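You operate a simulated robot arm through the tools that you are given. There is no shell and no other tool. Be economical: measure what you need, move in short steps, check, and stop when the job is done.

Carry out the task below with a simulated robot arm. There is one attempt and no reset: what you move stays moved.

JOB
Put things in order on the sideboard top. At the end: the black battery stands where the cream balm pad stood; the small green pot is on the yellow film case (marked "Sunday in Stowmere"); the cream balm pad stands where the blue battery stood; the blue battery stands where the small green pot stood; whatever was shut is shut again. Leave all else as you found it, and nothing knocked over.

The check looks at the end state, three seconds after you hand in, the way a careful person would. Anything else that was tipped, shoved, dropped, spilled or broken makes it a failure.

ROBOT AND FRAMES
A 7-joint arm with a two-finger parallel gripper, fixed in place. Base frame: the origin is at the foot of the arm, x ahead of it, y to its left, z up; the work surface is at about z = 840. Readings come in mm, degrees, newtons and seconds.
With the tool pointing down near the work surface it reaches from about 300 to 700 mm from the base axis. Its first joint turns from -66.0 to 66.0 degrees. Payload 1.57 kg.
The tool frame sits at the grasp point between the pads (the TCP): z along the fingers, y along the line on which they close. The tips reach 30 mm beyond it. Largest opening 110 mm; finger width 24, thickness 12; the body of the gripper, 48 by 112 mm, starts 78 mm behind the TCP.
Orientation is that of the tool frame in the base frame, as a unit quaternion [w, x, y, z]. With the fingers straight down and closing along the base's y, the tool's x points along the base's -x, its y along +y and its z along -z.

CONTROLS
- The arm moves only by the tool move_arm. Its argument "deltas" is a list of rows, each a list of 7 numbers: the shift along the tool's x, y, z in mm, then the turn, a rotation vector about the tool's x, y, z in rad, then the finger opening in mm, from 0 to 110. In form: [[x, y, z, ax, ay, az, hand], ...]. A call has 1 to 8 rows; each row is the pose to reach, as a shift and turn from the pose commanded when the call began, along the tool's axes at that moment. A row lasts 0.2 s, in which the tool goes at most 50 mm and 8.6 degrees; a call with a longer step from one row to the next is refused whole, and so is a gripper value outside its range. A pose out of reach is approached as far as the arm can. The call stops where the force on the tool passes 40 N (or 10 N more than at its start, if that is more) or the arm is blocked; 0.2 s more then pass. The fingers move at their own pace (about 108 mm/s each) and stop on an object; they squeeze with about 41 N. The grip force told is the motor's: it shows also when the fingers shut on nothing. Time passes only in rows, and 0.2 s behind the last, so rows that repeat a pose let the fingers close. It gives the time, the measured TCP pose, the force on the tool (base axes), the opening and the grip force at its end, in the units of the frame above (readings bear some noise), with the torque about the TCP (base axes, N m) and any sound that the robot's microphone picked up, and new pictures: "show" is both (left out), scene, wrist or none.
- Cameras (640 x 400 px; columns grow to the right, rows downward): "scene" is fixed at [181.4, -417, 1394.4]; the picture's right is [0.53, -0.85, 0.00], its down [-0.55, -0.35, -0.76] and it looks along [0.64, 0.40, -0.65] (base axes); focal length 364 px, centre (320, 200). "wrist" rides on the gripper at [70, 16, -141] in the tool frame; the picture's right is [-0.23, 0.97, 0.00], its down [-0.86, -0.20, -0.48] and it looks along [-0.47, -0.11, 0.88] (tool axes); focal length 222 px, centre (320, 200).
- pixel_to_xyz(camera, pixels): for up to 12 pixels [column, row] of the newest picture of that camera ("zoom" is the newest enlarged one), the place [x, y, z] in the base frame of the surface seen there, good to about 2 mm. No time passes.
- zoom(camera, box): a new picture of the part [left, top, right, bottom] of that camera's present view, enlarged. No time passes.
- job_done(): hands the job in; it is judged then, once.

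Work in short steps. Measure before you move; look again where a grasp or a placing could have gone wrong, and mend it. You have 80 turns and 200 pictures in all, those below and enlarged ones among them. Open the gripper and draw the arm clear of the work before you hand the job in, unless the task says otherwise; then end with one line.

The tools are called after "Request:" by a JSON object that holds its "op" and its "data". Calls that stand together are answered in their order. move_arm: Moves the arm, as the interface text tells. Its arguments: {"type":"object","properties":{"deltas":{"type":"array","items":{"type":"array","items":{"type":"number"}}},"show":{"type":"string","enum":["both","scene","wrist","none"]}},"required":["deltas"]} The other tools are called the same way: pixel_to_xyz (camera, pixels) gives the place of the surface under pixels of a picture; zoom (camera, box) takes an enlarged picture of a part of a camera's view; job_done () hands the job in.

At the start:

```text
time: 0.0
tcp_pos: [394.9, -22.0, 1087.2]
tcp_rot: [0.0, 0.0, 1.0, 0.0]
wrist_force: [0.0, 0.3, 1.1]
wrist_torque: [0.0, 0.0, 0.02]
gripper_width: 109.8
grasp_force: 0.0
```

scene: 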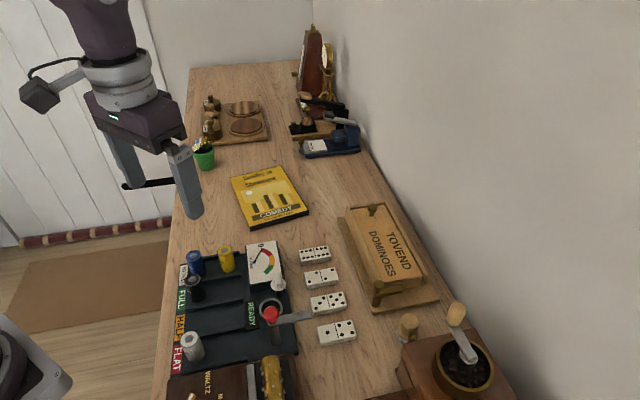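
wrist: 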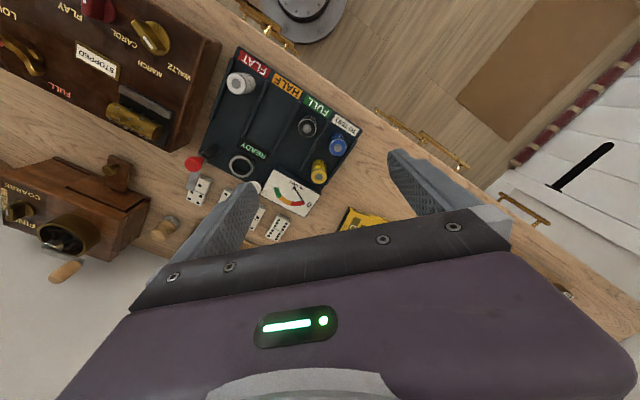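

The scene shows a battery tester around (230,300), a green pot at (203,155), and a yellow thing at (268,195). I'll zoom in to identify the objects.

Request:
{"op": "zoom", "data": {"camera": "scene", "box": [160, 230, 360, 380]}}

Request:
{"op": "zoom", "data": {"camera": "scene", "box": [180, 80, 380, 235]}}

Request:
{"op": "zoom", "data": {"camera": "scene", "box": [160, 300, 520, 400]}}

Request:
{"op": "zoom", "data": {"camera": "wrist", "box": [150, 30, 410, 240]}}

```text
2.67 times, centred on (260, 305) of scene
```

zoom: 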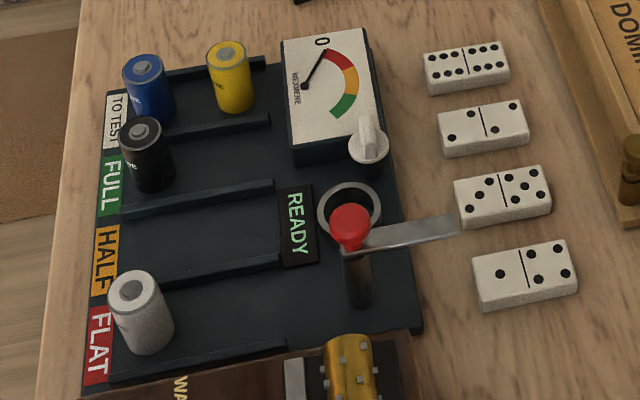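

```text
2.58 times, centred on (280, 158) of scene
```

zoom: 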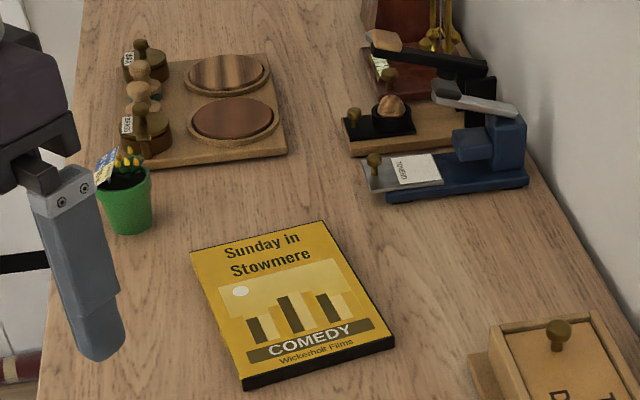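

```text
1.78 times, centred on (340, 350) of scene
```

zoom: 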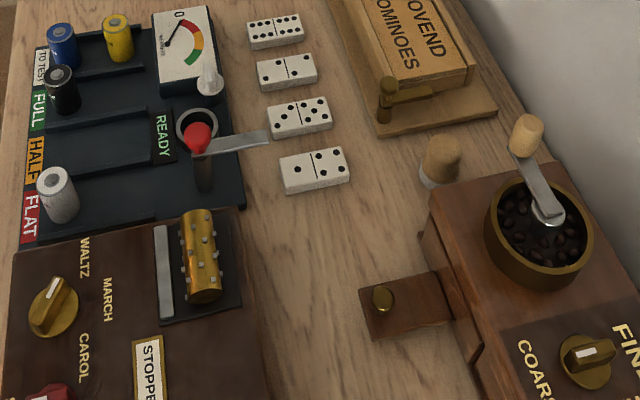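

```text
1.90 times, centred on (280, 135) of wrist
```

zoom: 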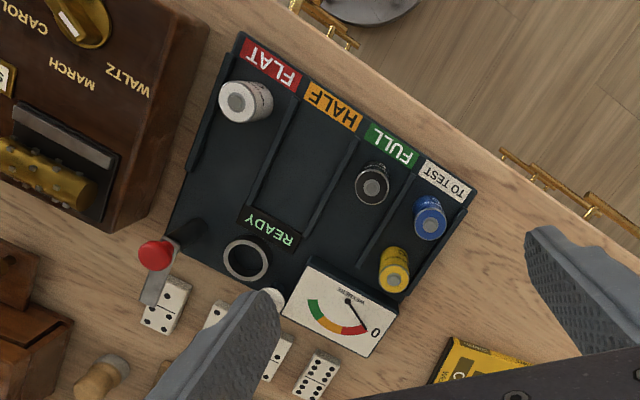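

I have the batteries, the pot and the film case, but not the balm pad. I'll zoom further on the far items.

Request:
{"op": "zoom", "data": {"camera": "scene", "box": [190, 85, 280, 180]}}

Request:
{"op": "zoom", "data": {"camera": "scene", "box": [275, 20, 375, 165]}}

Request:
{"op": "zoom", "data": {"camera": "scene", "box": [330, 190, 450, 320]}}

Request:
{"op": "zoom", "data": {"camera": "wrist", "box": [0, 0, 240, 300]}}

```text
4.21 times, centred on (235, 132) of scene
```

zoom: 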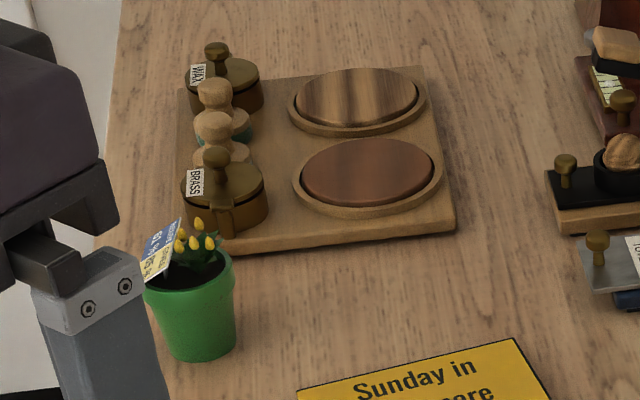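

```text
2.76 times, centred on (325, 92) of scene
```

zoom: 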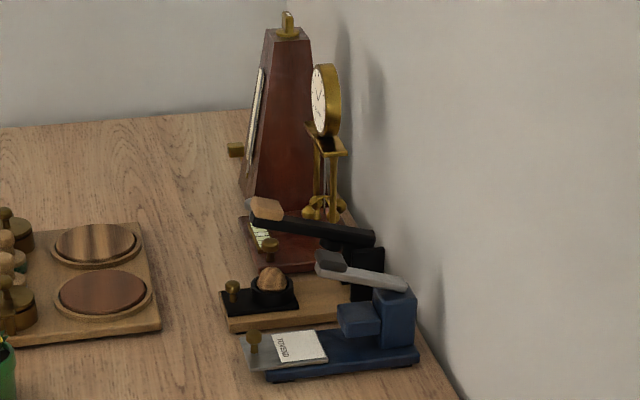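

```text
3.08 times, centred on (390, 255) of scene
```

zoom: 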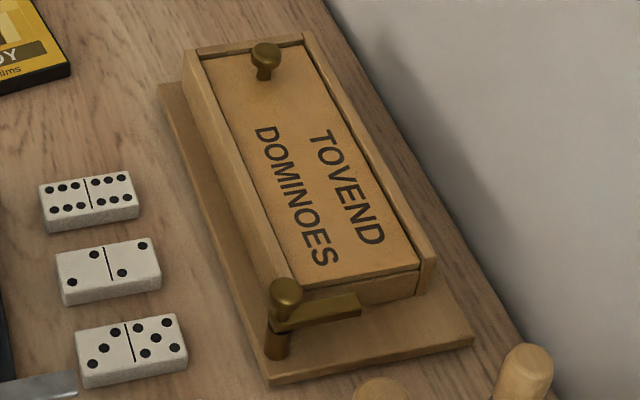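

```text
1.33 times, centred on (120, 150) of wrist
```

zoom: 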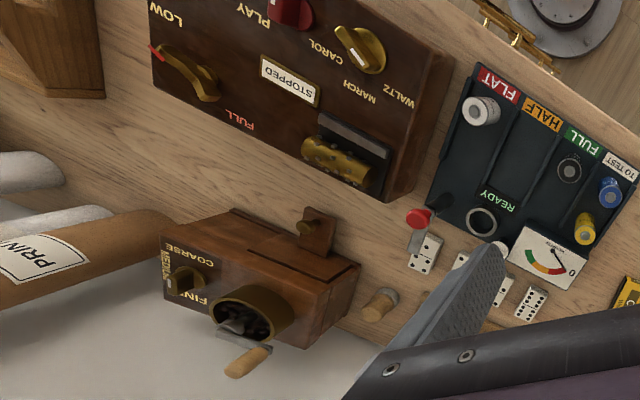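

I'll measure the main objects with pixel_to_xyz and zoom on the wooden-topped piece at (410,325).

Request:
{"op": "pixel_to_xyz", "data": {"camera": "scene", "pixels": [[195, 258], [196, 282], [192, 343], [226, 250], [205, 160], [270, 200], [213, 100], [213, 120], [250, 115], [410, 322], [312, 146], [160, 380]]}}

Request:
{"op": "zoom", "data": {"camera": "scene", "box": [380, 290, 520, 400]}}

Request:
{"op": "zoom", "data": {"camera": "scene", "box": [195, 85, 235, 145]}}

```text
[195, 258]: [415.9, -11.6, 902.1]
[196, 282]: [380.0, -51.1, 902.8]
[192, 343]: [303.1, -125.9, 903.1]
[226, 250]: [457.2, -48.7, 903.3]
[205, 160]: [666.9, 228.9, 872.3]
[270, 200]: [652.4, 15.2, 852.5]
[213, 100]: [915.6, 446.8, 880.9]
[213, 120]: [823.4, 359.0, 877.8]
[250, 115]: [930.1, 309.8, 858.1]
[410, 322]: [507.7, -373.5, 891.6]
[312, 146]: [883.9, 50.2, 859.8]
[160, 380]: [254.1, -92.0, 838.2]
```

```text
3.64 times, centred on (450, 345) of scene
```

zoom: 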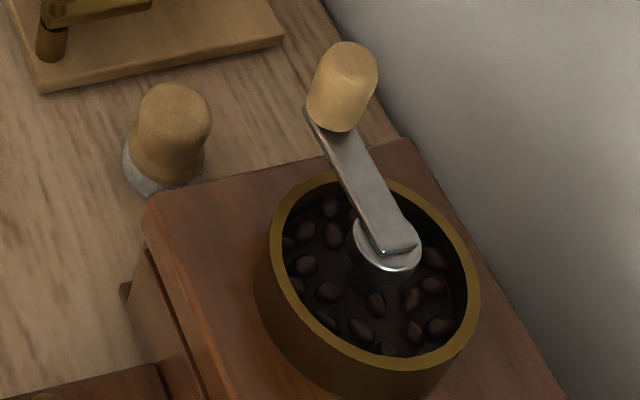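

```text
6.67 times, centred on (215, 115) of scene
```

zoom: 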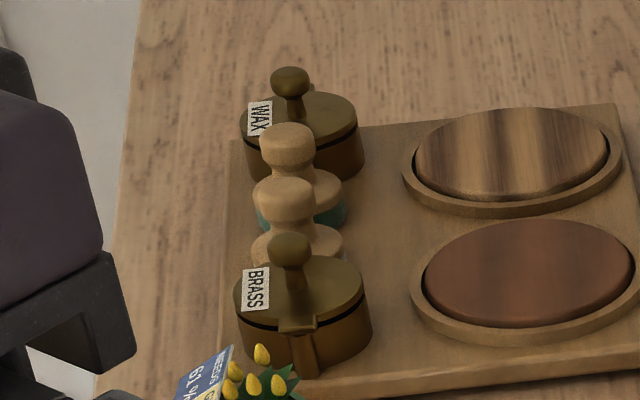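

The pads on the tray at about (870,400) look out of reach, and the piece at (508,-373) looks like a coffee tamper. I'll move high over toward the pot side and look with the wrist camera.

Request:
{"op": "move_arm", "data": {"deltas": [[-20, 40, -15, 0, 0, 0, 110], [-40, 80, -30, 0, 0, 0, 110], [-60, 120, -45, 0, 0, 0, 110], [-80, 160, -60, 0, 0, 0, 110], [-100, 200, -70, 0, 0, 0, 110], [-100, 230, -70, 0, 0, 0, 110]]}}

```text
time: 1.4
tcp_pos: [493.3, 207.9, 1158.1]
tcp_rot: [-0.001, 0.0, 1.0, 0.0]
wrist_force: [0.2, -0.2, 0.2]
wrist_torque: [0.0, 0.02, 0.01]
gripper_width: 109.9
grasp_force: 0.0
```

scene: 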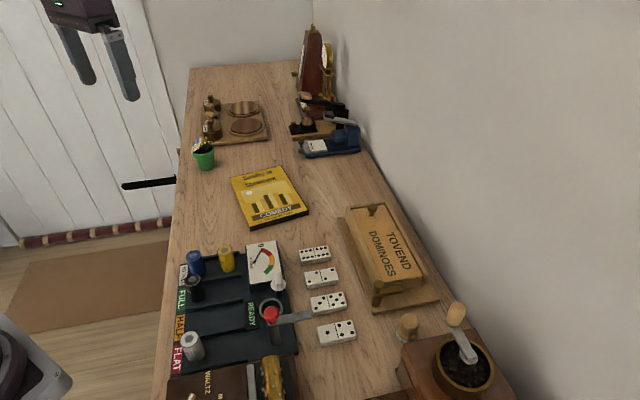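
wrist: 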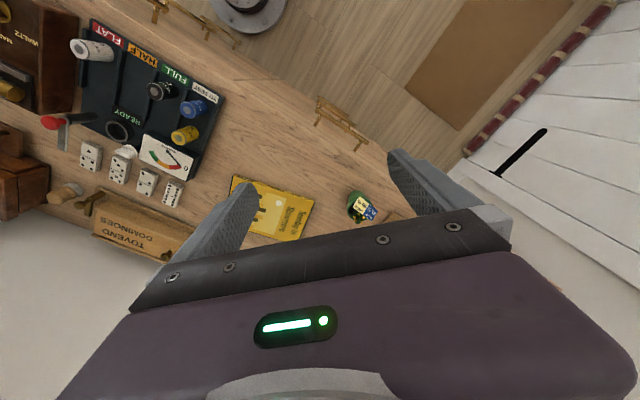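

The far side is hidden by the hand. I'll swing over to the other end (-y) for a view there.

Request:
{"op": "move_arm", "data": {"deltas": [[20, -46, 0, 0, 0, 0, 110], [40, -92, 0, 0, 0, 0, 110], [60, -138, 0, 0, 0, 0, 110], [80, -184, 0, 0, 0, 0, 110], [100, -228, 0, 0, 0, 0, 110], [100, -276, 0, 0, 0, 0, 110], [100, -324, 0, 0, 0, 0, 110], [100, -370, 0, 0, 0, 0, 110]], "show": "wrist"}}

```text
refused: row 1 steps farther than a row can; nothing moved
```

The step was 50.2 mm, just over the limit, so I'll shorten it.

Request:
{"op": "move_arm", "data": {"deltas": [[15, -45, 0, 0, 0, 0, 110], [30, -90, 0, 0, 0, 0, 110], [45, -135, 0, 0, 0, 0, 110], [60, -180, 0, 0, 0, 0, 110], [75, -225, 0, 0, 0, 0, 110], [90, -270, 0, 0, 0, 0, 110], [100, -315, 0, 0, 0, 0, 110], [100, -360, 0, 0, 0, 0, 110]], "show": "wrist"}}

```text
time: 3.2
tcp_pos: [394.1, -154.5, 1157.4]
tcp_rot: [0.0, -0.001, 1.0, 0.0]
wrist_force: [0.2, -0.5, -0.9]
wrist_torque: [0.03, -0.01, 0.03]
gripper_width: 109.9
grasp_force: 0.1
```

wrist: 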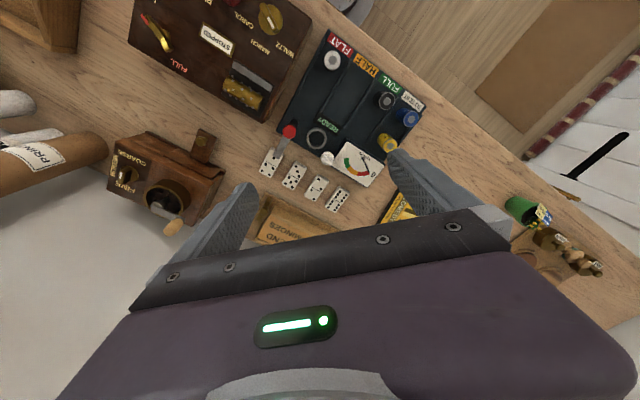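

Next I'll turn the hand so the camera looks toward the near-left end.

Request:
{"op": "move_arm", "data": {"deltas": [[0, -20, 0, 0, 0, -0.14, 110], [0, -40, 0, 0, 0, -0.28, 110], [0, -60, 0, 0, 0, -0.42, 110], [0, -80, 0, 0, 0, -0.56, 110], [0, -100, 0, 0, 0, -0.7, 110], [0, -120, 0, 0, 0, -0.84, 110], [0, -120, 0, 0, 0, -0.98, 110]]}}

```text
time: 4.8
tcp_pos: [393.8, -273.9, 1157.3]
tcp_rot: [0.0, -0.471, 0.882, 0.0]
wrist_force: [0.0, 0.4, -0.4]
wrist_torque: [0.02, 0.0, -0.03]
gripper_width: 110.1
grasp_force: 0.0
```

scene: 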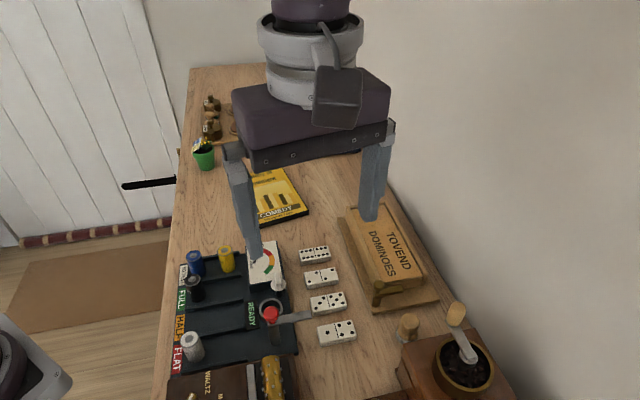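
wrist: 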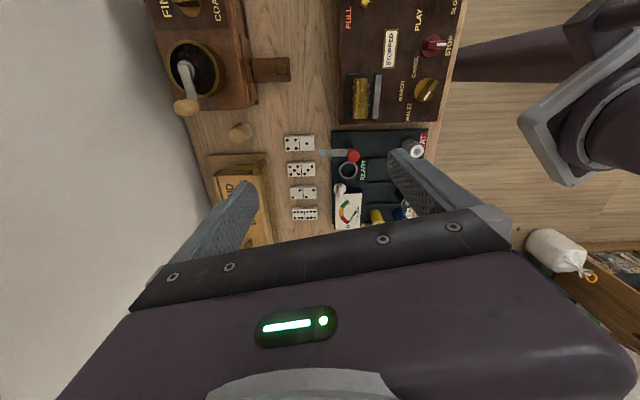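

Now I'll tilt the hand so the camera looks further toward the near-left end.

Request:
{"op": "move_arm", "data": {"deltas": [[0, 0, 0, 0, 0.14, 0, 110], [0, 0, 0, 0, 0.28, 0, 110], [0, 0, 0, 0, 0.42, 0, 110], [0, 0, 0, 0, 0.56, 0, 110], [0, 0, 0, 0, 0.7, 0, 110], [0, 0, 0, 0, 0.8, 0, 110]], "show": "wrist"}}

```text
time: 6.2
tcp_pos: [394.3, -273.5, 1159.4]
tcp_rot: [-0.344, -0.433, 0.813, -0.184]
wrist_force: [-0.8, 0.1, 0.2]
wrist_torque: [0.04, 0.0, -0.02]
gripper_width: 109.9
grasp_force: 0.0
```

wrist: 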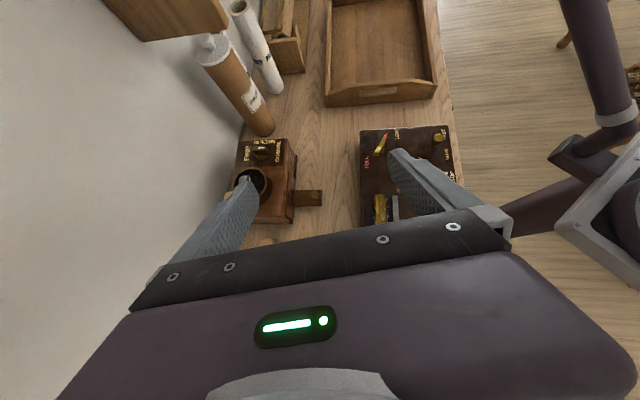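

The near-left end holds only rolls, an empty tray and a bin, with no balm pad. I'll untilt and turn back to look at the far tray from close by.

Request:
{"op": "move_arm", "data": {"deltas": [[0, 0, 0, 0, -0.14, 0, 110], [0, 0, 0, 0, -0.28, 0, 110], [0, 0, 0, 0, -0.42, 0, 110], [0, 0, 0, 0, -0.56, 0, 110], [0, 0, 0, 0, -0.7, 0, 110], [0, 0, 0, 0, -0.8, 0, 110]], "show": "none"}}

Request:
{"op": "move_arm", "data": {"deltas": [[0, 0, 0, 0, 0, 0.14, 110], [0, 0, 0, 0, 0, 0.28, 110], [0, 0, 0, 0, 0, 0.42, 110], [0, 0, 0, 0, 0, 0.56, 110], [0, 0, 0, 0, 0, 0.7, 110], [0, 0, 0, 0, 0, 0.84, 110], [0, 0, 0, 0, 0, 0.98, 110]], "show": "none"}}

Request:
{"op": "move_arm", "data": {"deltas": [[-10, 47, 0, 0, 0, 0.14, 110], [-20, 94, 0, 0, 0, 0.28, 110], [-30, 141, 0, 0, 0, 0.42, 110], [-40, 188, 0, 0, 0, 0.56, 110], [-50, 235, 0, 0, 0, 0.7, 110], [-60, 282, 0, 0, 0, 0.84, 110], [-70, 329, 0, 0, 0, 0.98, 110], [-80, 376, 0, 0, 0, 1.12, 110]], "show": "wrist"}}

```text
time: 7.6
tcp_pos: [394.4, -272.7, 1158.6]
tcp_rot: [0.001, -0.471, 0.882, 0.0]
wrist_force: [0.2, 0.3, -0.6]
wrist_torque: [0.0, 0.01, 0.02]
gripper_width: 110.1
grasp_force: 0.1
```

```text
time: 9.2
tcp_pos: [394.0, -274.8, 1157.9]
tcp_rot: [0.0, 0.0, 1.0, 0.0]
wrist_force: [0.1, 0.4, 1.0]
wrist_torque: [-0.02, 0.01, 0.0]
gripper_width: 110.0
grasp_force: 0.0
```

```text
time: 11.0
tcp_pos: [474.5, 102.8, 1160.0]
tcp_rot: [0.0, 0.532, 0.847, 0.0]
wrist_force: [0.9, -0.9, 0.7]
wrist_torque: [0.0, 0.02, -0.01]
gripper_width: 110.1
grasp_force: 0.2
```

wrist: 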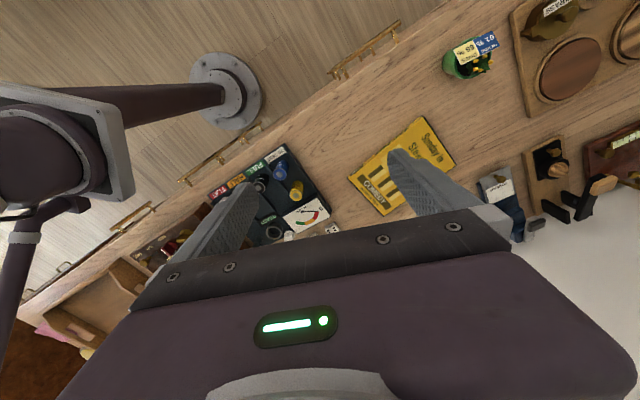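

The pot and the tray's edge have come into view at the right. I'll turn 0.55 rad more and tilt to see the whole tray.

Request:
{"op": "move_arm", "data": {"deltas": [[0, 0, 0, 0, 0, 0.14, 110], [0, 0, 0, 0, 0, 0.28, 110], [0, 0, 0, 0, 0, 0.42, 110], [0, 0, 0, 0, 0, 0.56, 110], [0, 0, 0, 0, 0, 0.7, 110], [0, 0, 0, 0, 0, 0.8, 110]], "show": "wrist"}}

```text
time: 12.4
tcp_pos: [474.4, 103.4, 1159.4]
tcp_rot: [0.0, 0.819, 0.573, 0.001]
wrist_force: [-0.8, 0.1, -0.2]
wrist_torque: [0.02, -0.04, -0.02]
gripper_width: 109.9
grasp_force: 0.1
```

wrist: 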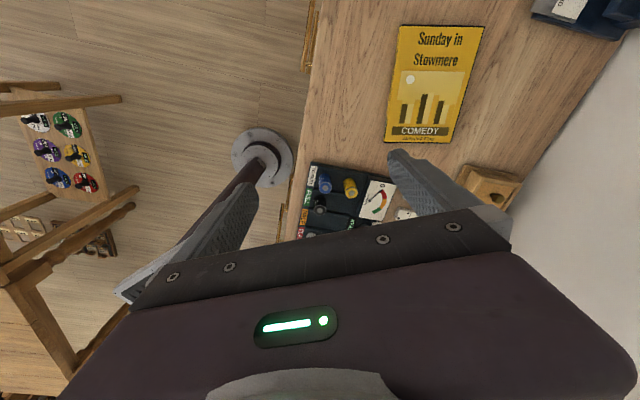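

Now I'll tilt by +ay to look further along the sideboard toward the tray.

Request:
{"op": "move_arm", "data": {"deltas": [[0, 0, 0, 0, 0.14, 0, 110], [0, 0, 0, 0, 0.28, 0, 110], [0, 0, 0, 0, 0.42, 0, 110], [0, 0, 0, 0, 0.5, 0, 110]], "show": "wrist"}}

```text
time: 13.4
tcp_pos: [474.8, 102.5, 1158.0]
tcp_rot: [-0.142, 0.793, 0.557, 0.202]
wrist_force: [0.1, 0.1, 0.1]
wrist_torque: [0.01, -0.02, 0.02]
gripper_width: 110.0
grasp_force: 0.0
```

wrist: 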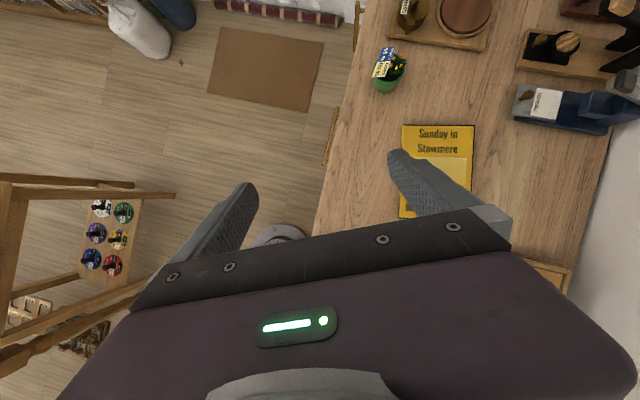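

Request:
{"op": "move_arm", "data": {"deltas": [[0, 0, 0, 0, 0.14, 0, 110], [0, 0, 0, 0, 0.28, 0, 110], [0, 0, 0, 0, 0.4, 0, 110]], "show": "wrist"}}

```text
time: 14.2
tcp_pos: [475.3, 103.0, 1158.1]
tcp_rot: [-0.249, 0.738, 0.516, 0.357]
wrist_force: [-0.5, -0.5, -0.4]
wrist_torque: [0.02, 0.01, 0.0]
gripper_width: 109.9
grasp_force: 0.1
```

wrist: 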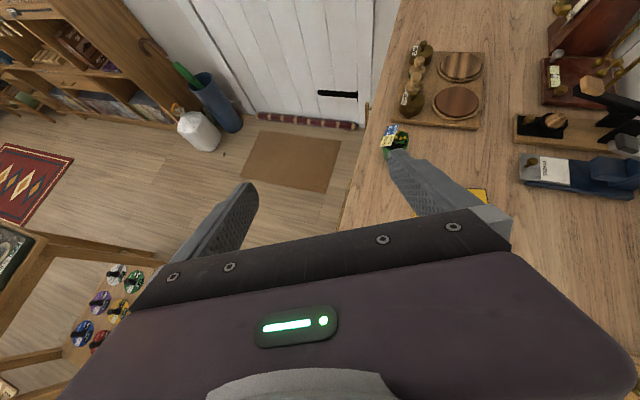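

The tray is now visible at (440,85), so I'll zoom in on it and its neighbours.

Request:
{"op": "zoom", "data": {"camera": "wrist", "box": [380, 30, 500, 160]}}

Request:
{"op": "zoom", "data": {"camera": "wrist", "box": [500, 0, 640, 200]}}

Request:
{"op": "pixel_to_xyz", "data": {"camera": "wrist", "pixels": [[416, 76], [414, 62], [410, 98], [395, 140]]}}

```text
3.08 times, centred on (440, 95) of wrist
```

zoom: 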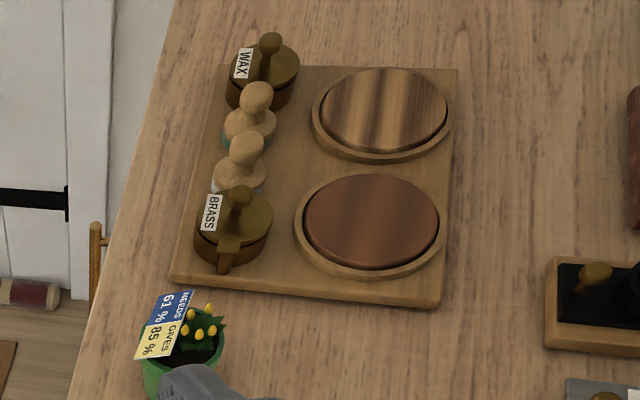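

```text
2.00 times, centred on (570, 100) of wrist
```

zoom: 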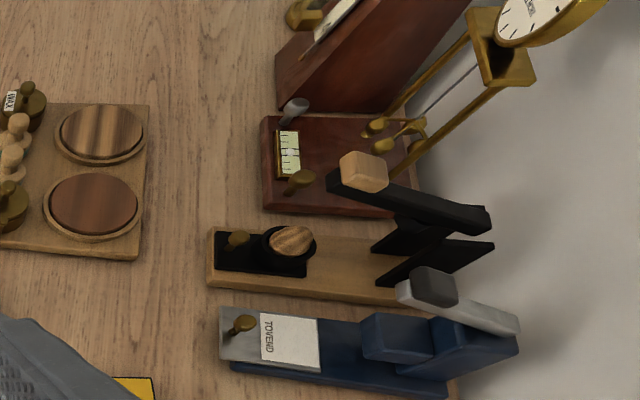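

```text
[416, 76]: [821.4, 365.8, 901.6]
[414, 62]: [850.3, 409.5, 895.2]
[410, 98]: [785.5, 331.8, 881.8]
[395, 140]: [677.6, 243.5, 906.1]
```

The tray pads look teal and whitish, and they're out of reach. The piece at (508,-373) has a wooden knob and a pale base, so I'll go back and look at it closely.

Request:
{"op": "move_arm", "data": {"deltas": [[0, 0, 0, 0, -0.14, 0, 110], [0, 0, 0, 0, -0.28, 0, 110], [0, 0, 0, 0, -0.42, 0, 110], [0, 0, 0, 0, -0.56, 0, 110], [0, 0, 0, 0, -0.7, 0, 110], [0, 0, 0, 0, -0.84, 0, 110], [0, 0, 0, 0, -0.9, 0, 110]], "show": "none"}}

Request:
{"op": "move_arm", "data": {"deltas": [[0, 0, 0, 0, 0, -0.14, 110], [0, 0, 0, 0, 0, -0.28, 110], [0, 0, 0, 0, 0, -0.42, 110], [0, 0, 0, 0, 0, -0.56, 110], [0, 0, 0, 0, 0, -0.7, 110], [0, 0, 0, 0, 0, -0.84, 110], [0, 0, 0, 0, 0, -0.98, 110], [0, 0, 0, 0, 0, -1.12, 110]], "show": "none"}}

Request:
{"op": "move_arm", "data": {"deltas": [[0, 0, 0, 0, 0, -0.14, 110], [0, 0, 0, 0, 0, -0.28, 110], [0, 0, 0, 0, 0, -0.42, 110], [0, 0, 0, 0, 0, -0.56, 110], [0, 0, 0, 0, 0, -0.7, 110], [0, 0, 0, 0, 0, -0.8, 110]], "show": "none"}}

Request:
{"op": "move_arm", "data": {"deltas": [[0, -48, 0, 0, 0, -0.1, 110], [0, -96, 0, 0, 0, -0.2, 110], [0, -144, 0, 0, 0, -0.3, 110], [0, -192, 0, 0, 0, -0.4, 110], [0, -240, 0, 0, 0, -0.5, 110], [0, -288, 0, 0, 0, -0.6, 110], [0, -330, 0, 0, 0, -0.7, 110], [0, -350, 30, 0, 0, -0.78, 110]], "show": "wrist"}}

```text
time: 15.8
tcp_pos: [475.0, 101.5, 1158.3]
tcp_rot: [0.0, 0.82, 0.573, -0.001]
wrist_force: [-0.2, 0.0, -0.6]
wrist_torque: [-0.01, -0.02, 0.0]
gripper_width: 110.0
grasp_force: 0.0
```

```text
time: 17.6
tcp_pos: [474.8, 103.8, 1158.7]
tcp_rot: [0.0, 0.389, 0.921, 0.0]
wrist_force: [0.3, 0.9, 0.0]
wrist_torque: [0.01, 0.0, -0.01]
gripper_width: 110.0
grasp_force: 0.0
```

```text
time: 19.0
tcp_pos: [474.7, 102.3, 1158.2]
tcp_rot: [0.0, 0.0, 1.0, 0.0]
wrist_force: [0.4, -0.4, 0.2]
wrist_torque: [0.01, -0.01, 0.01]
gripper_width: 109.9
grasp_force: 0.1
```

```text
time: 20.8
tcp_pos: [476.1, -247.3, 1128.1]
tcp_rot: [0.0, -0.381, 0.924, 0.0]
wrist_force: [-0.4, 0.5, -0.2]
wrist_torque: [0.01, -0.01, 0.05]
gripper_width: 110.1
grasp_force: 0.0
```

wrist: 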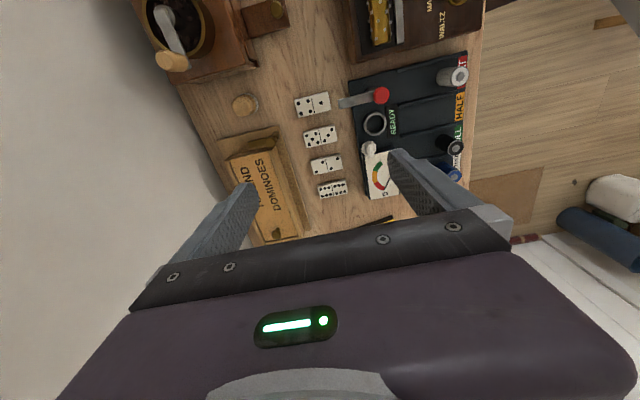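

Request:
{"op": "zoom", "data": {"camera": "wrist", "box": [205, 70, 285, 140]}}

Request:
{"op": "zoom", "data": {"camera": "wrist", "box": [120, 0, 300, 130]}}

Request:
{"op": "pixel_to_xyz", "data": {"camera": "wrist", "pixels": [[245, 104], [245, 95], [236, 103], [251, 111], [245, 117]]}}

```text
5.71 times, centred on (245, 105) of wrist
```

zoom: 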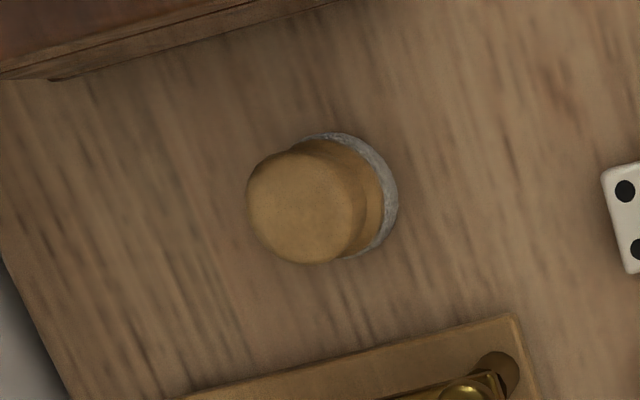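

```text
3.08 times, centred on (210, 65) of wrist
```

zoom: 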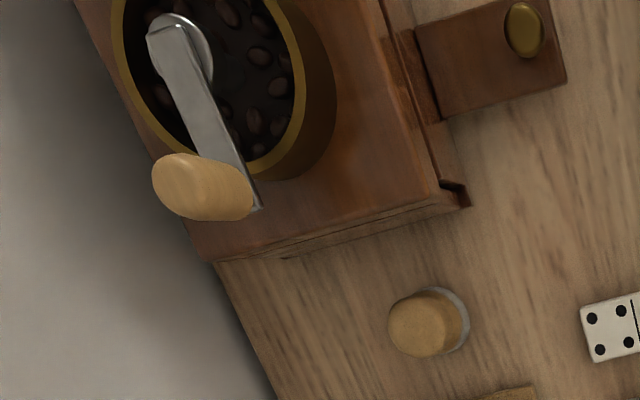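

```text
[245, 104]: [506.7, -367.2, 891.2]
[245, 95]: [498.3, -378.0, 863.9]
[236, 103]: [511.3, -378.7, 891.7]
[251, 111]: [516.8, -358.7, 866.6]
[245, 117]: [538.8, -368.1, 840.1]
```

The near-wall piece has a grey base and a knob about 27 mm wide. I'll measure the domino box, its latch and the grinder drawer, since the cream pad may be inside something shut.

Request:
{"op": "zoom", "data": {"camera": "scene", "box": [330, 190, 450, 320]}}

Request:
{"op": "pixel_to_xyz", "data": {"camera": "scene", "pixels": [[382, 215], [366, 210], [402, 270], [380, 207], [412, 282], [383, 287], [391, 292], [376, 310], [405, 308], [346, 216], [430, 298], [358, 240]]}}

Request:
{"op": "zoom", "data": {"camera": "wrist", "box": [200, 110, 320, 250]}}

```text
3.08 times, centred on (390, 255) of scene
```

zoom: 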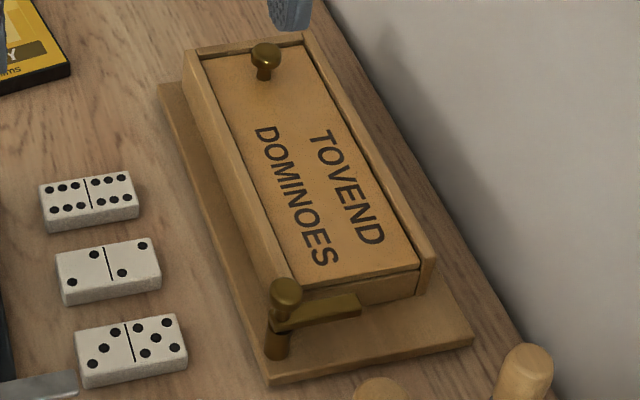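

```text
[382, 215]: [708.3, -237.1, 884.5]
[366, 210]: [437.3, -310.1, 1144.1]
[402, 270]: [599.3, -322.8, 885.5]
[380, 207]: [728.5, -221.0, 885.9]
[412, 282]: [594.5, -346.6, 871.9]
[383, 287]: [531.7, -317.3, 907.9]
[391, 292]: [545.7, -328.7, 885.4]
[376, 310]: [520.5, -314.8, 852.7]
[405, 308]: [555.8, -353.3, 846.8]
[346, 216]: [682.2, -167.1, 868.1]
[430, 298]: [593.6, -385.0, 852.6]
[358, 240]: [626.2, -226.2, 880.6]
```

```text
2.86 times, centred on (260, 180) of wrist
```

zoom: 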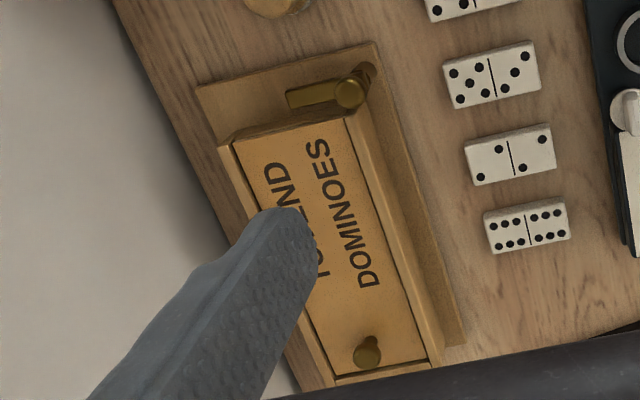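

The box lid is at z=885 with a shallow interior, so nothing 50 mm tall stands inside it. I'll move toward the grinder for a better look there.

Request:
{"op": "move_arm", "data": {"deltas": [[45, 0, 0, 0, 0, 0, 110], [90, 0, 0, 0, 0, 0, 110], [130, 0, 0, 0, 0, 0, 110]], "show": "both"}}

```text
time: 21.6
tcp_pos: [381.9, -337.1, 1128.6]
tcp_rot: [0.001, -0.381, 0.925, 0.0]
wrist_force: [-0.6, -0.4, 0.4]
wrist_torque: [0.04, -0.03, 0.02]
gripper_width: 109.9
grasp_force: 0.0
```

scene: 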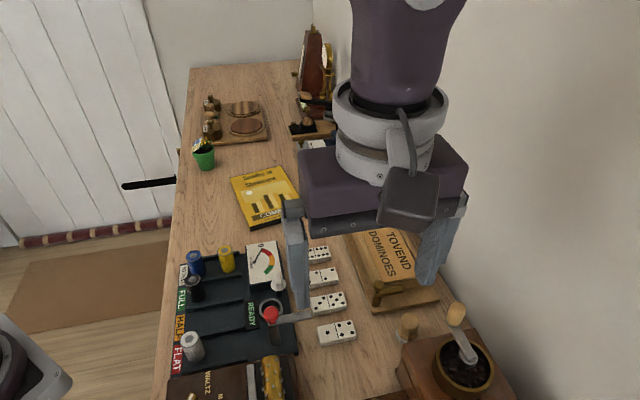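
wrist: 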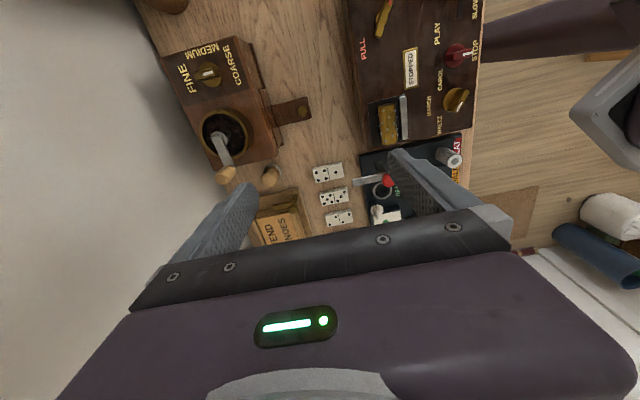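

Request:
{"op": "zoom", "data": {"camera": "wrist", "box": [150, 20, 330, 200]}}

Request:
{"op": "pixel_to_xyz", "data": {"camera": "wrist", "pixels": [[291, 102], [305, 103], [293, 122], [263, 130], [255, 60], [272, 164], [290, 75], [271, 176], [240, 100], [310, 116]]}}

```text
2.22 times, centred on (240, 110) of wrist
```

zoom: 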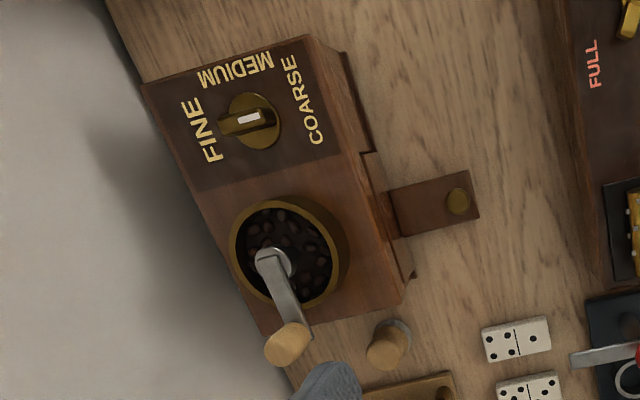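

```text
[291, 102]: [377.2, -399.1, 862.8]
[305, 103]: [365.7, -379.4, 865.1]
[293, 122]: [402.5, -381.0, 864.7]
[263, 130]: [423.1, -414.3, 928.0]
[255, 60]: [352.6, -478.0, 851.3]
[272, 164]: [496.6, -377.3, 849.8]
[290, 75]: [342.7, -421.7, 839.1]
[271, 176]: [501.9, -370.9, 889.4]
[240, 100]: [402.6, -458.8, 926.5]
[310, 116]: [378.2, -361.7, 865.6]
```

The grinder area has no cream pad, so the remaining candidate is the whitish pad on the tray. I'll go back toward the tray for a closer look.

Request:
{"op": "move_arm", "data": {"deltas": [[-40, 20, 0, 0, 0, 0.12, 110], [-80, 40, 0, 0, 0, 0.25, 110], [-120, 60, 0, 0, 0, 0.38, 110], [-160, 80, 0, 0, 0, 0.5, 110], [-200, 100, 0, 0, 0, 0.64, 110], [-240, 120, 0, 0, 0, 0.78, 110], [-280, 130, 0, 0, 0, 0.92, 110], [-320, 130, 0, 0, 0, 1.06, 110]], "show": "none"}}

Request:
{"op": "move_arm", "data": {"deltas": [[-20, 10, 0, 0, 0, 0.14, 110], [-40, 20, 0, 0, 0, 0.28, 110], [-60, 30, 0, 0, 0, 0.42, 110], [-80, 40, 0, 0, 0, 0.56, 110], [-100, 50, 0, 0, 0, 0.7, 110], [-100, 60, 0, 0, 0, 0.84, 110], [-100, 90, 0, 0, 0, 0.98, 110], [-100, 130, 0, 0, 0, 1.12, 110]], "show": "none"}}

```text
time: 23.4
tcp_pos: [519.4, -20.6, 1128.5]
tcp_rot: [0.0, 0.141, 0.99, 0.0]
wrist_force: [-0.6, 0.2, -0.1]
wrist_torque: [-0.02, -0.01, 0.04]
gripper_width: 110.2
grasp_force: 0.1
```

```text
time: 25.2
tcp_pos: [639.2, 61.4, 1126.5]
tcp_rot: [-0.002, 0.628, 0.778, -0.003]
wrist_force: [-1.3, 0.5, -0.2]
wrist_torque: [-0.04, -0.02, -0.02]
gripper_width: 110.2
grasp_force: 0.0
out of reach, approached as far as the arm can: row 8
```

Request:
{"op": "move_arm", "data": {"deltas": [[20, -12, 0, 0, 0, 0.14, 110], [40, -25, 0, 0, 0, 0.28, 110], [60, -40, 0, 0, 0, 0.42, 110], [71, -50, 0, 0, 0, 0.56, 110], [71, -55, 0, 0, 0, 0.7, 110]], "show": "none"}}

Request:
{"op": "move_arm", "data": {"deltas": [[0, 0, 0, 0, 0.14, 0, 110], [0, 0, 0, 0, 0.28, 0, 110], [0, 0, 0, 0, 0.42, 0, 110], [0, 0, 0, 0, 0.56, 0, 110], [0, 0, 0, 0, 0.7, 0, 110]], "show": "wrist"}}

```text
time: 26.4
tcp_pos: [571.9, 121.5, 1126.0]
tcp_rot: [0.0, 0.868, 0.496, 0.0]
wrist_force: [0.6, 0.4, -0.3]
wrist_torque: [0.03, -0.03, -0.03]
gripper_width: 110.0
grasp_force: 0.0
```

```text
time: 27.6
tcp_pos: [572.8, 121.4, 1125.9]
tcp_rot: [-0.17, 0.815, 0.467, 0.298]
wrist_force: [0.2, -0.3, -0.6]
wrist_torque: [0.03, 0.0, 0.0]
gripper_width: 109.9
grasp_force: 0.0
```

wrist: 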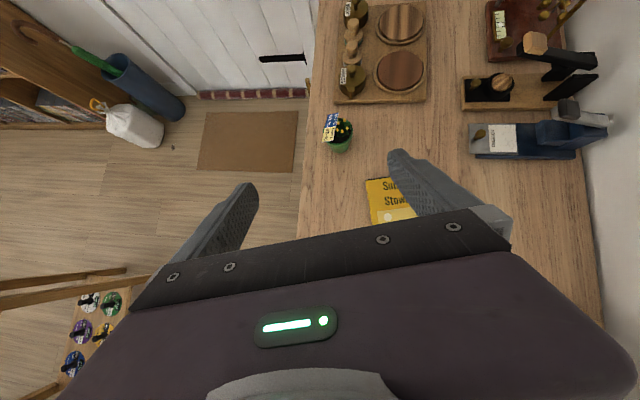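

Request:
{"op": "zoom", "data": {"camera": "wrist", "box": [325, 0, 405, 110]}}

Request:
{"op": "zoom", "data": {"camera": "wrist", "box": [440, 0, 620, 170]}}

Request:
{"op": "zoom", "data": {"camera": "scene", "box": [370, 290, 450, 350]}}

```text
3.64 times, centred on (365, 55) of wrist
```

zoom: 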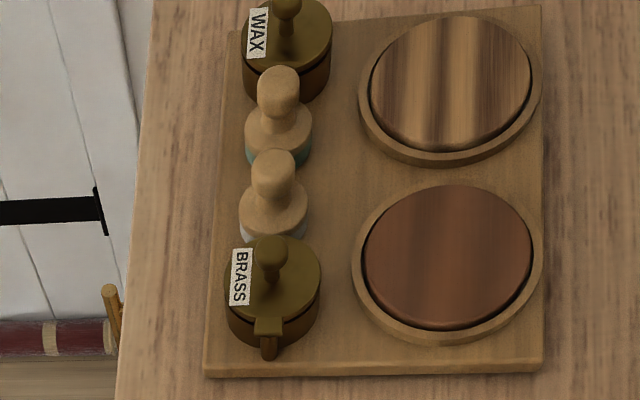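

```text
2.35 times, centred on (530, 85) of wrist
```

zoom: 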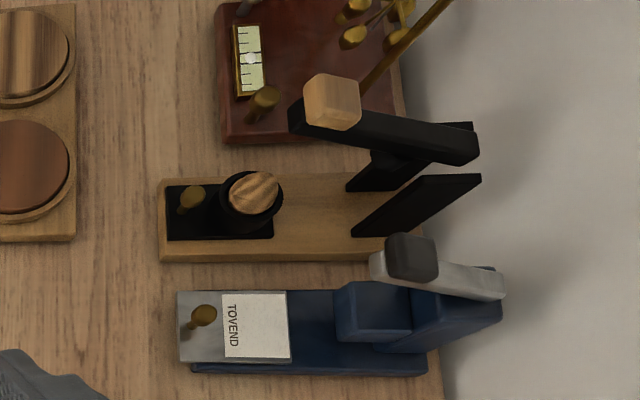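

```text
6.67 times, centred on (410, 320) of scene
```

zoom: 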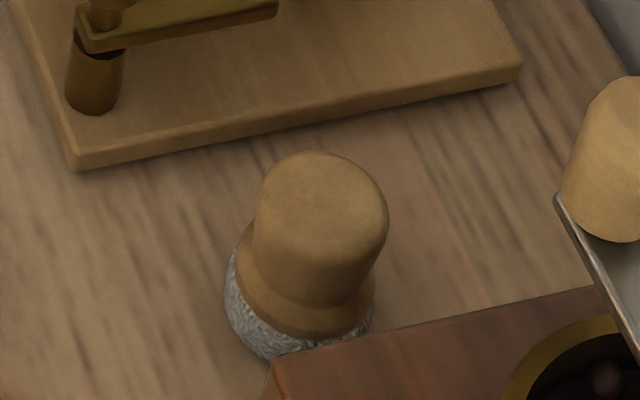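

The piece by the grinder is a wire-wool pad of the same family as the tray pads, one teal and one whitish. I'll zoom in hard on the whitish one.

Request:
{"op": "zoom", "data": {"camera": "wrist", "box": [345, 20, 375, 70]}}

Request:
{"op": "pixel_to_xyz", "data": {"camera": "wrist", "pixels": [[360, 42], [361, 52], [356, 56], [357, 58], [359, 22], [358, 37]]}}

Request:
{"op": "zoom", "data": {"camera": "scene", "box": [200, 105, 230, 135]}}

```text
8.00 times, centred on (360, 45) of wrist
```

zoom: 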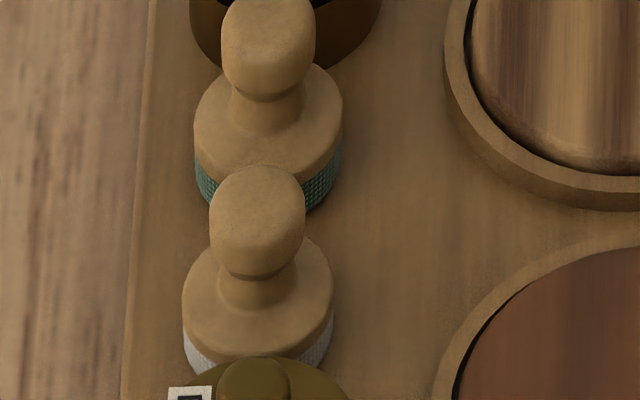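

```text
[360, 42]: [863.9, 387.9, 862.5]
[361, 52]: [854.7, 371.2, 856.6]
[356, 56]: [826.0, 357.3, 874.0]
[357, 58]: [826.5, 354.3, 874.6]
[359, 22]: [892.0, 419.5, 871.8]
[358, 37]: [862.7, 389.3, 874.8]
```

```text
13.33 times, centred on (215, 120) of scene
```

zoom: 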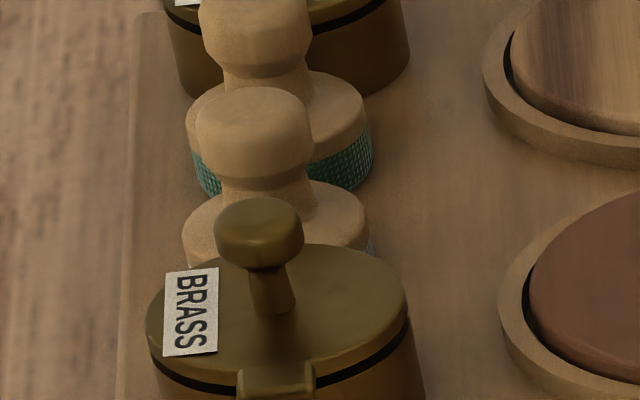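

Those are teal and plain white cloth pads, not cream. I'll check the grinder's slide and the region behind things near the wall, using the scene view with the arm out of the way.

Request:
{"op": "zoom", "data": {"camera": "scene", "box": [350, 330, 460, 400]}}

Request:
{"op": "zoom", "data": {"camera": "scene", "box": [160, 340, 360, 400]}}

Request:
{"op": "zoom", "data": {"camera": "wrist", "box": [310, 100, 400, 180]}}

```text
5.71 times, centred on (405, 365) of scene
```

zoom: 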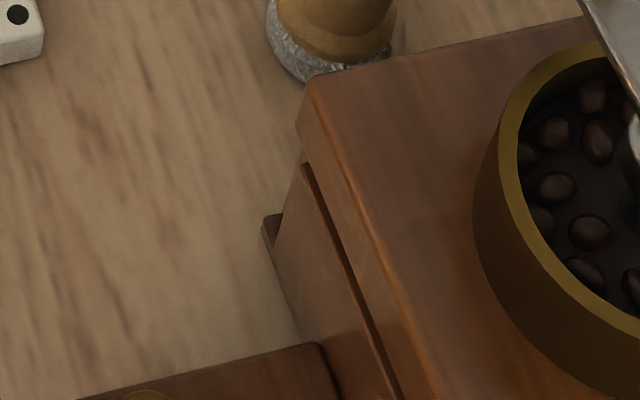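

```text
3.20 times, centred on (260, 370) of scene
```

zoom: 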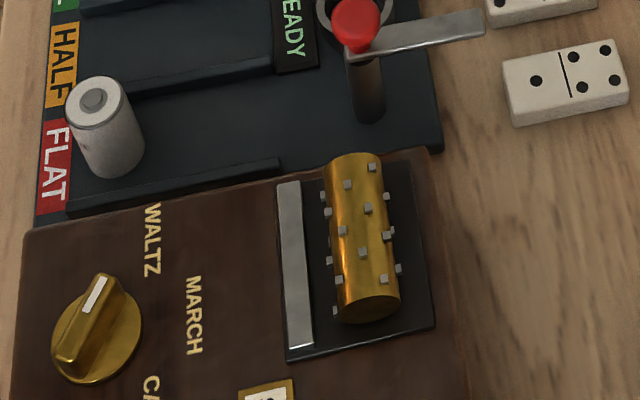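

```text
5.00 times, centred on (355, 140) of wrist
```

zoom: 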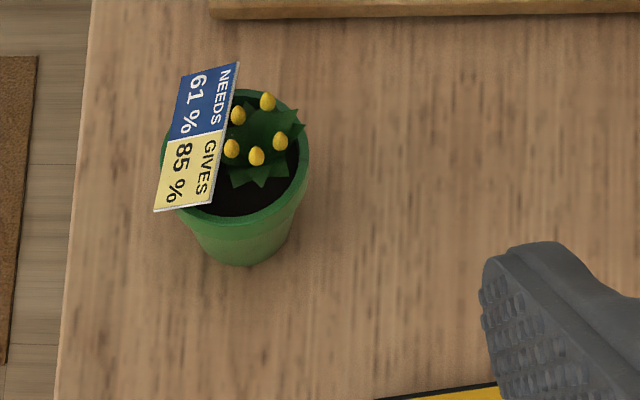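

I can see a panel on the grinder's front face that could be a drawer front. I'll untilt and swing round to view that face from the front.

Request:
{"op": "move_arm", "data": {"deltas": [[0, 0, 0, 0, -0.14, 0, 110], [0, 0, 0, 0, -0.28, 0, 110], [0, 0, 0, 0, -0.42, 0, 110], [0, 0, 0, 0, -0.56, 0, 110], [0, 0, 0, 0, -0.7, 0, 110]], "show": "none"}}

Request:
{"op": "move_arm", "data": {"deltas": [[-48, 2, 0, 0, 0, -0.14, 110], [-96, 4, 0, 0, 0, -0.28, 110], [-144, 6, 0, 0, 0, -0.42, 110], [-192, 8, 0, 0, 0, -0.56, 110], [-240, 10, 0, 0, 0, -0.7, 110], [-288, 12, 0, 0, 0, -0.84, 110], [-336, 14, 0, 0, 0, -0.98, 110], [-384, 16, 0, 0, 0, -1.12, 110]], "show": "none"}}

```text
time: 28.8
tcp_pos: [573.1, 121.6, 1126.4]
tcp_rot: [0.001, 0.868, 0.497, -0.001]
wrist_force: [0.3, -0.6, -0.5]
wrist_torque: [-0.02, 0.01, 0.01]
gripper_width: 110.1
grasp_force: 0.0
```

```text
time: 30.6
tcp_pos: [392.7, -217.8, 1125.5]
tcp_rot: [0.001, 0.47, 0.883, 0.0]
wrist_force: [-0.2, 0.5, 0.0]
wrist_torque: [0.02, -0.03, 0.02]
gripper_width: 110.0
grasp_force: 0.1
```

Request:
{"op": "move_arm", "data": {"deltas": [[-18, -36, 24, 0, 0, 0, 110], [-36, -72, 48, 0, 0, 0, 110], [-58, -108, 80, 0, 0, 0, 110]], "show": "none"}}

Request:
{"op": "move_arm", "data": {"deltas": [[0, 0, 0, 0, -0.14, 0, 110], [0, 0, 0, 0, -0.28, 0, 110], [0, 0, 0, 0, -0.42, 0, 110], [0, 0, 0, 0, -0.56, 0, 110], [0, 0, 0, 0, -0.7, 0, 110]], "show": "both"}}

```text
refused: row 3 steps farther than a row can; nothing moved
```

```text
time: 31.8
tcp_pos: [391.3, -216.4, 1126.0]
tcp_rot: [0.302, 0.441, 0.83, -0.16]
wrist_force: [0.1, 0.5, 0.3]
wrist_torque: [0.01, -0.01, -0.03]
gripper_width: 110.1
grasp_force: 0.1
```

scene: 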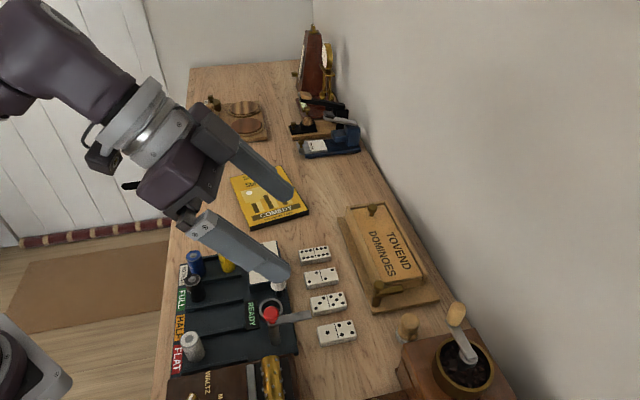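
wrist: 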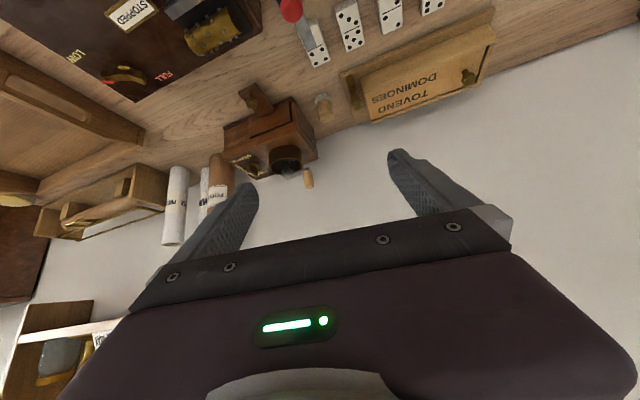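

Request:
{"op": "zoom", "data": {"camera": "wrist", "box": [200, 70, 360, 200]}}

Request:
{"op": "zoom", "data": {"camera": "wrist", "box": [0, 40, 220, 260]}}

Request:
{"op": "zoom", "data": {"camera": "wrist", "box": [330, 0, 510, 140]}}

```text
3.08 times, centred on (280, 135) of wrist
```

zoom: 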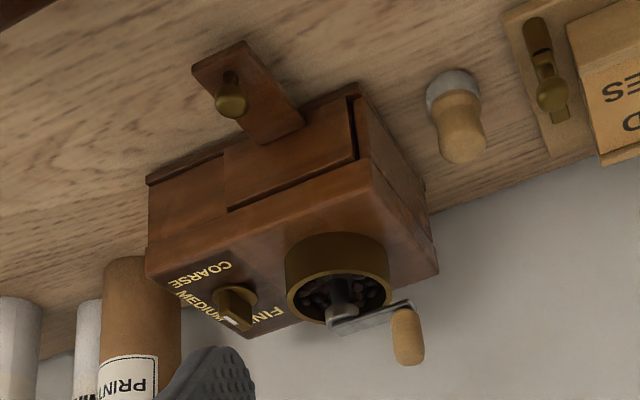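

```text
1.82 times, centred on (110, 150) of wrist
```

zoom: 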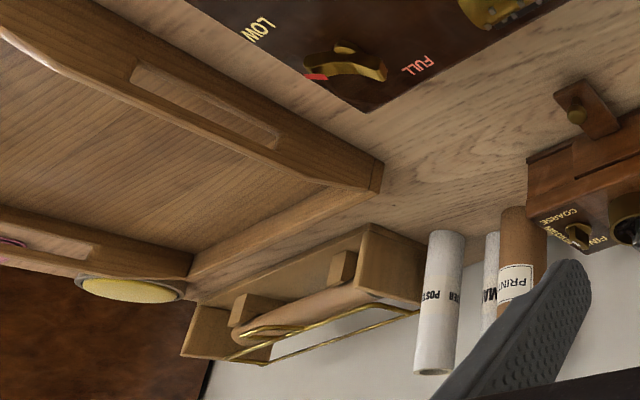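

```text
2.86 times, centred on (420, 70) of wrist
```

zoom: 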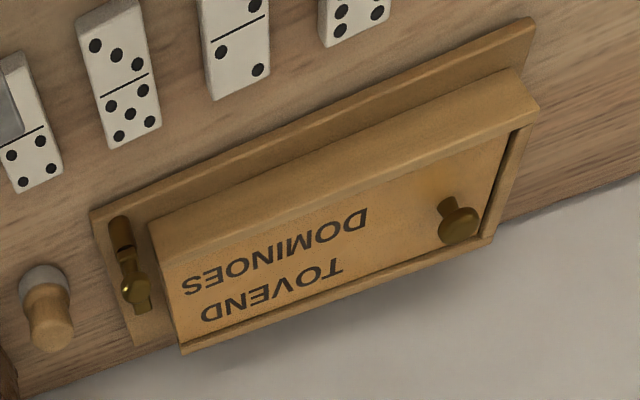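

The grinder's front carries a panel with a protruding handle tongue and a lower rail running left, so it looks like a sliding door that could hide the pad. I'll measure it.

Request:
{"op": "pixel_to_xyz", "data": {"camera": "wrist", "pixels": [[260, 104], [251, 92], [263, 88], [272, 115], [291, 98], [317, 110], [258, 137], [239, 130], [313, 122], [239, 150], [320, 150], [294, 111]]}}

Request:
{"op": "zoom", "data": {"camera": "wrist", "box": [225, 75, 325, 145]}}

```text
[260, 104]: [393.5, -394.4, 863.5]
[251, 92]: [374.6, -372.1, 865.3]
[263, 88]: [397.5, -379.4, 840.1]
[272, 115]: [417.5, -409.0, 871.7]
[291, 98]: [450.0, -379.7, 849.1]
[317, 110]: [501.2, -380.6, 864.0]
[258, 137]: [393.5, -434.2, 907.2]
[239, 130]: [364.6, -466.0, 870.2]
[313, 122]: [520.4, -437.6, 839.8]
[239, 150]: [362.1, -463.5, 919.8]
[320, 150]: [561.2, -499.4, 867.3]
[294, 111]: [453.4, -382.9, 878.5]
```

```text
5.71 times, centred on (275, 110) of wrist
```

zoom: 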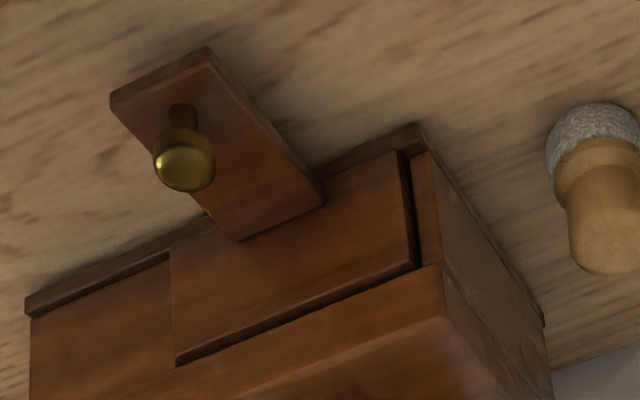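

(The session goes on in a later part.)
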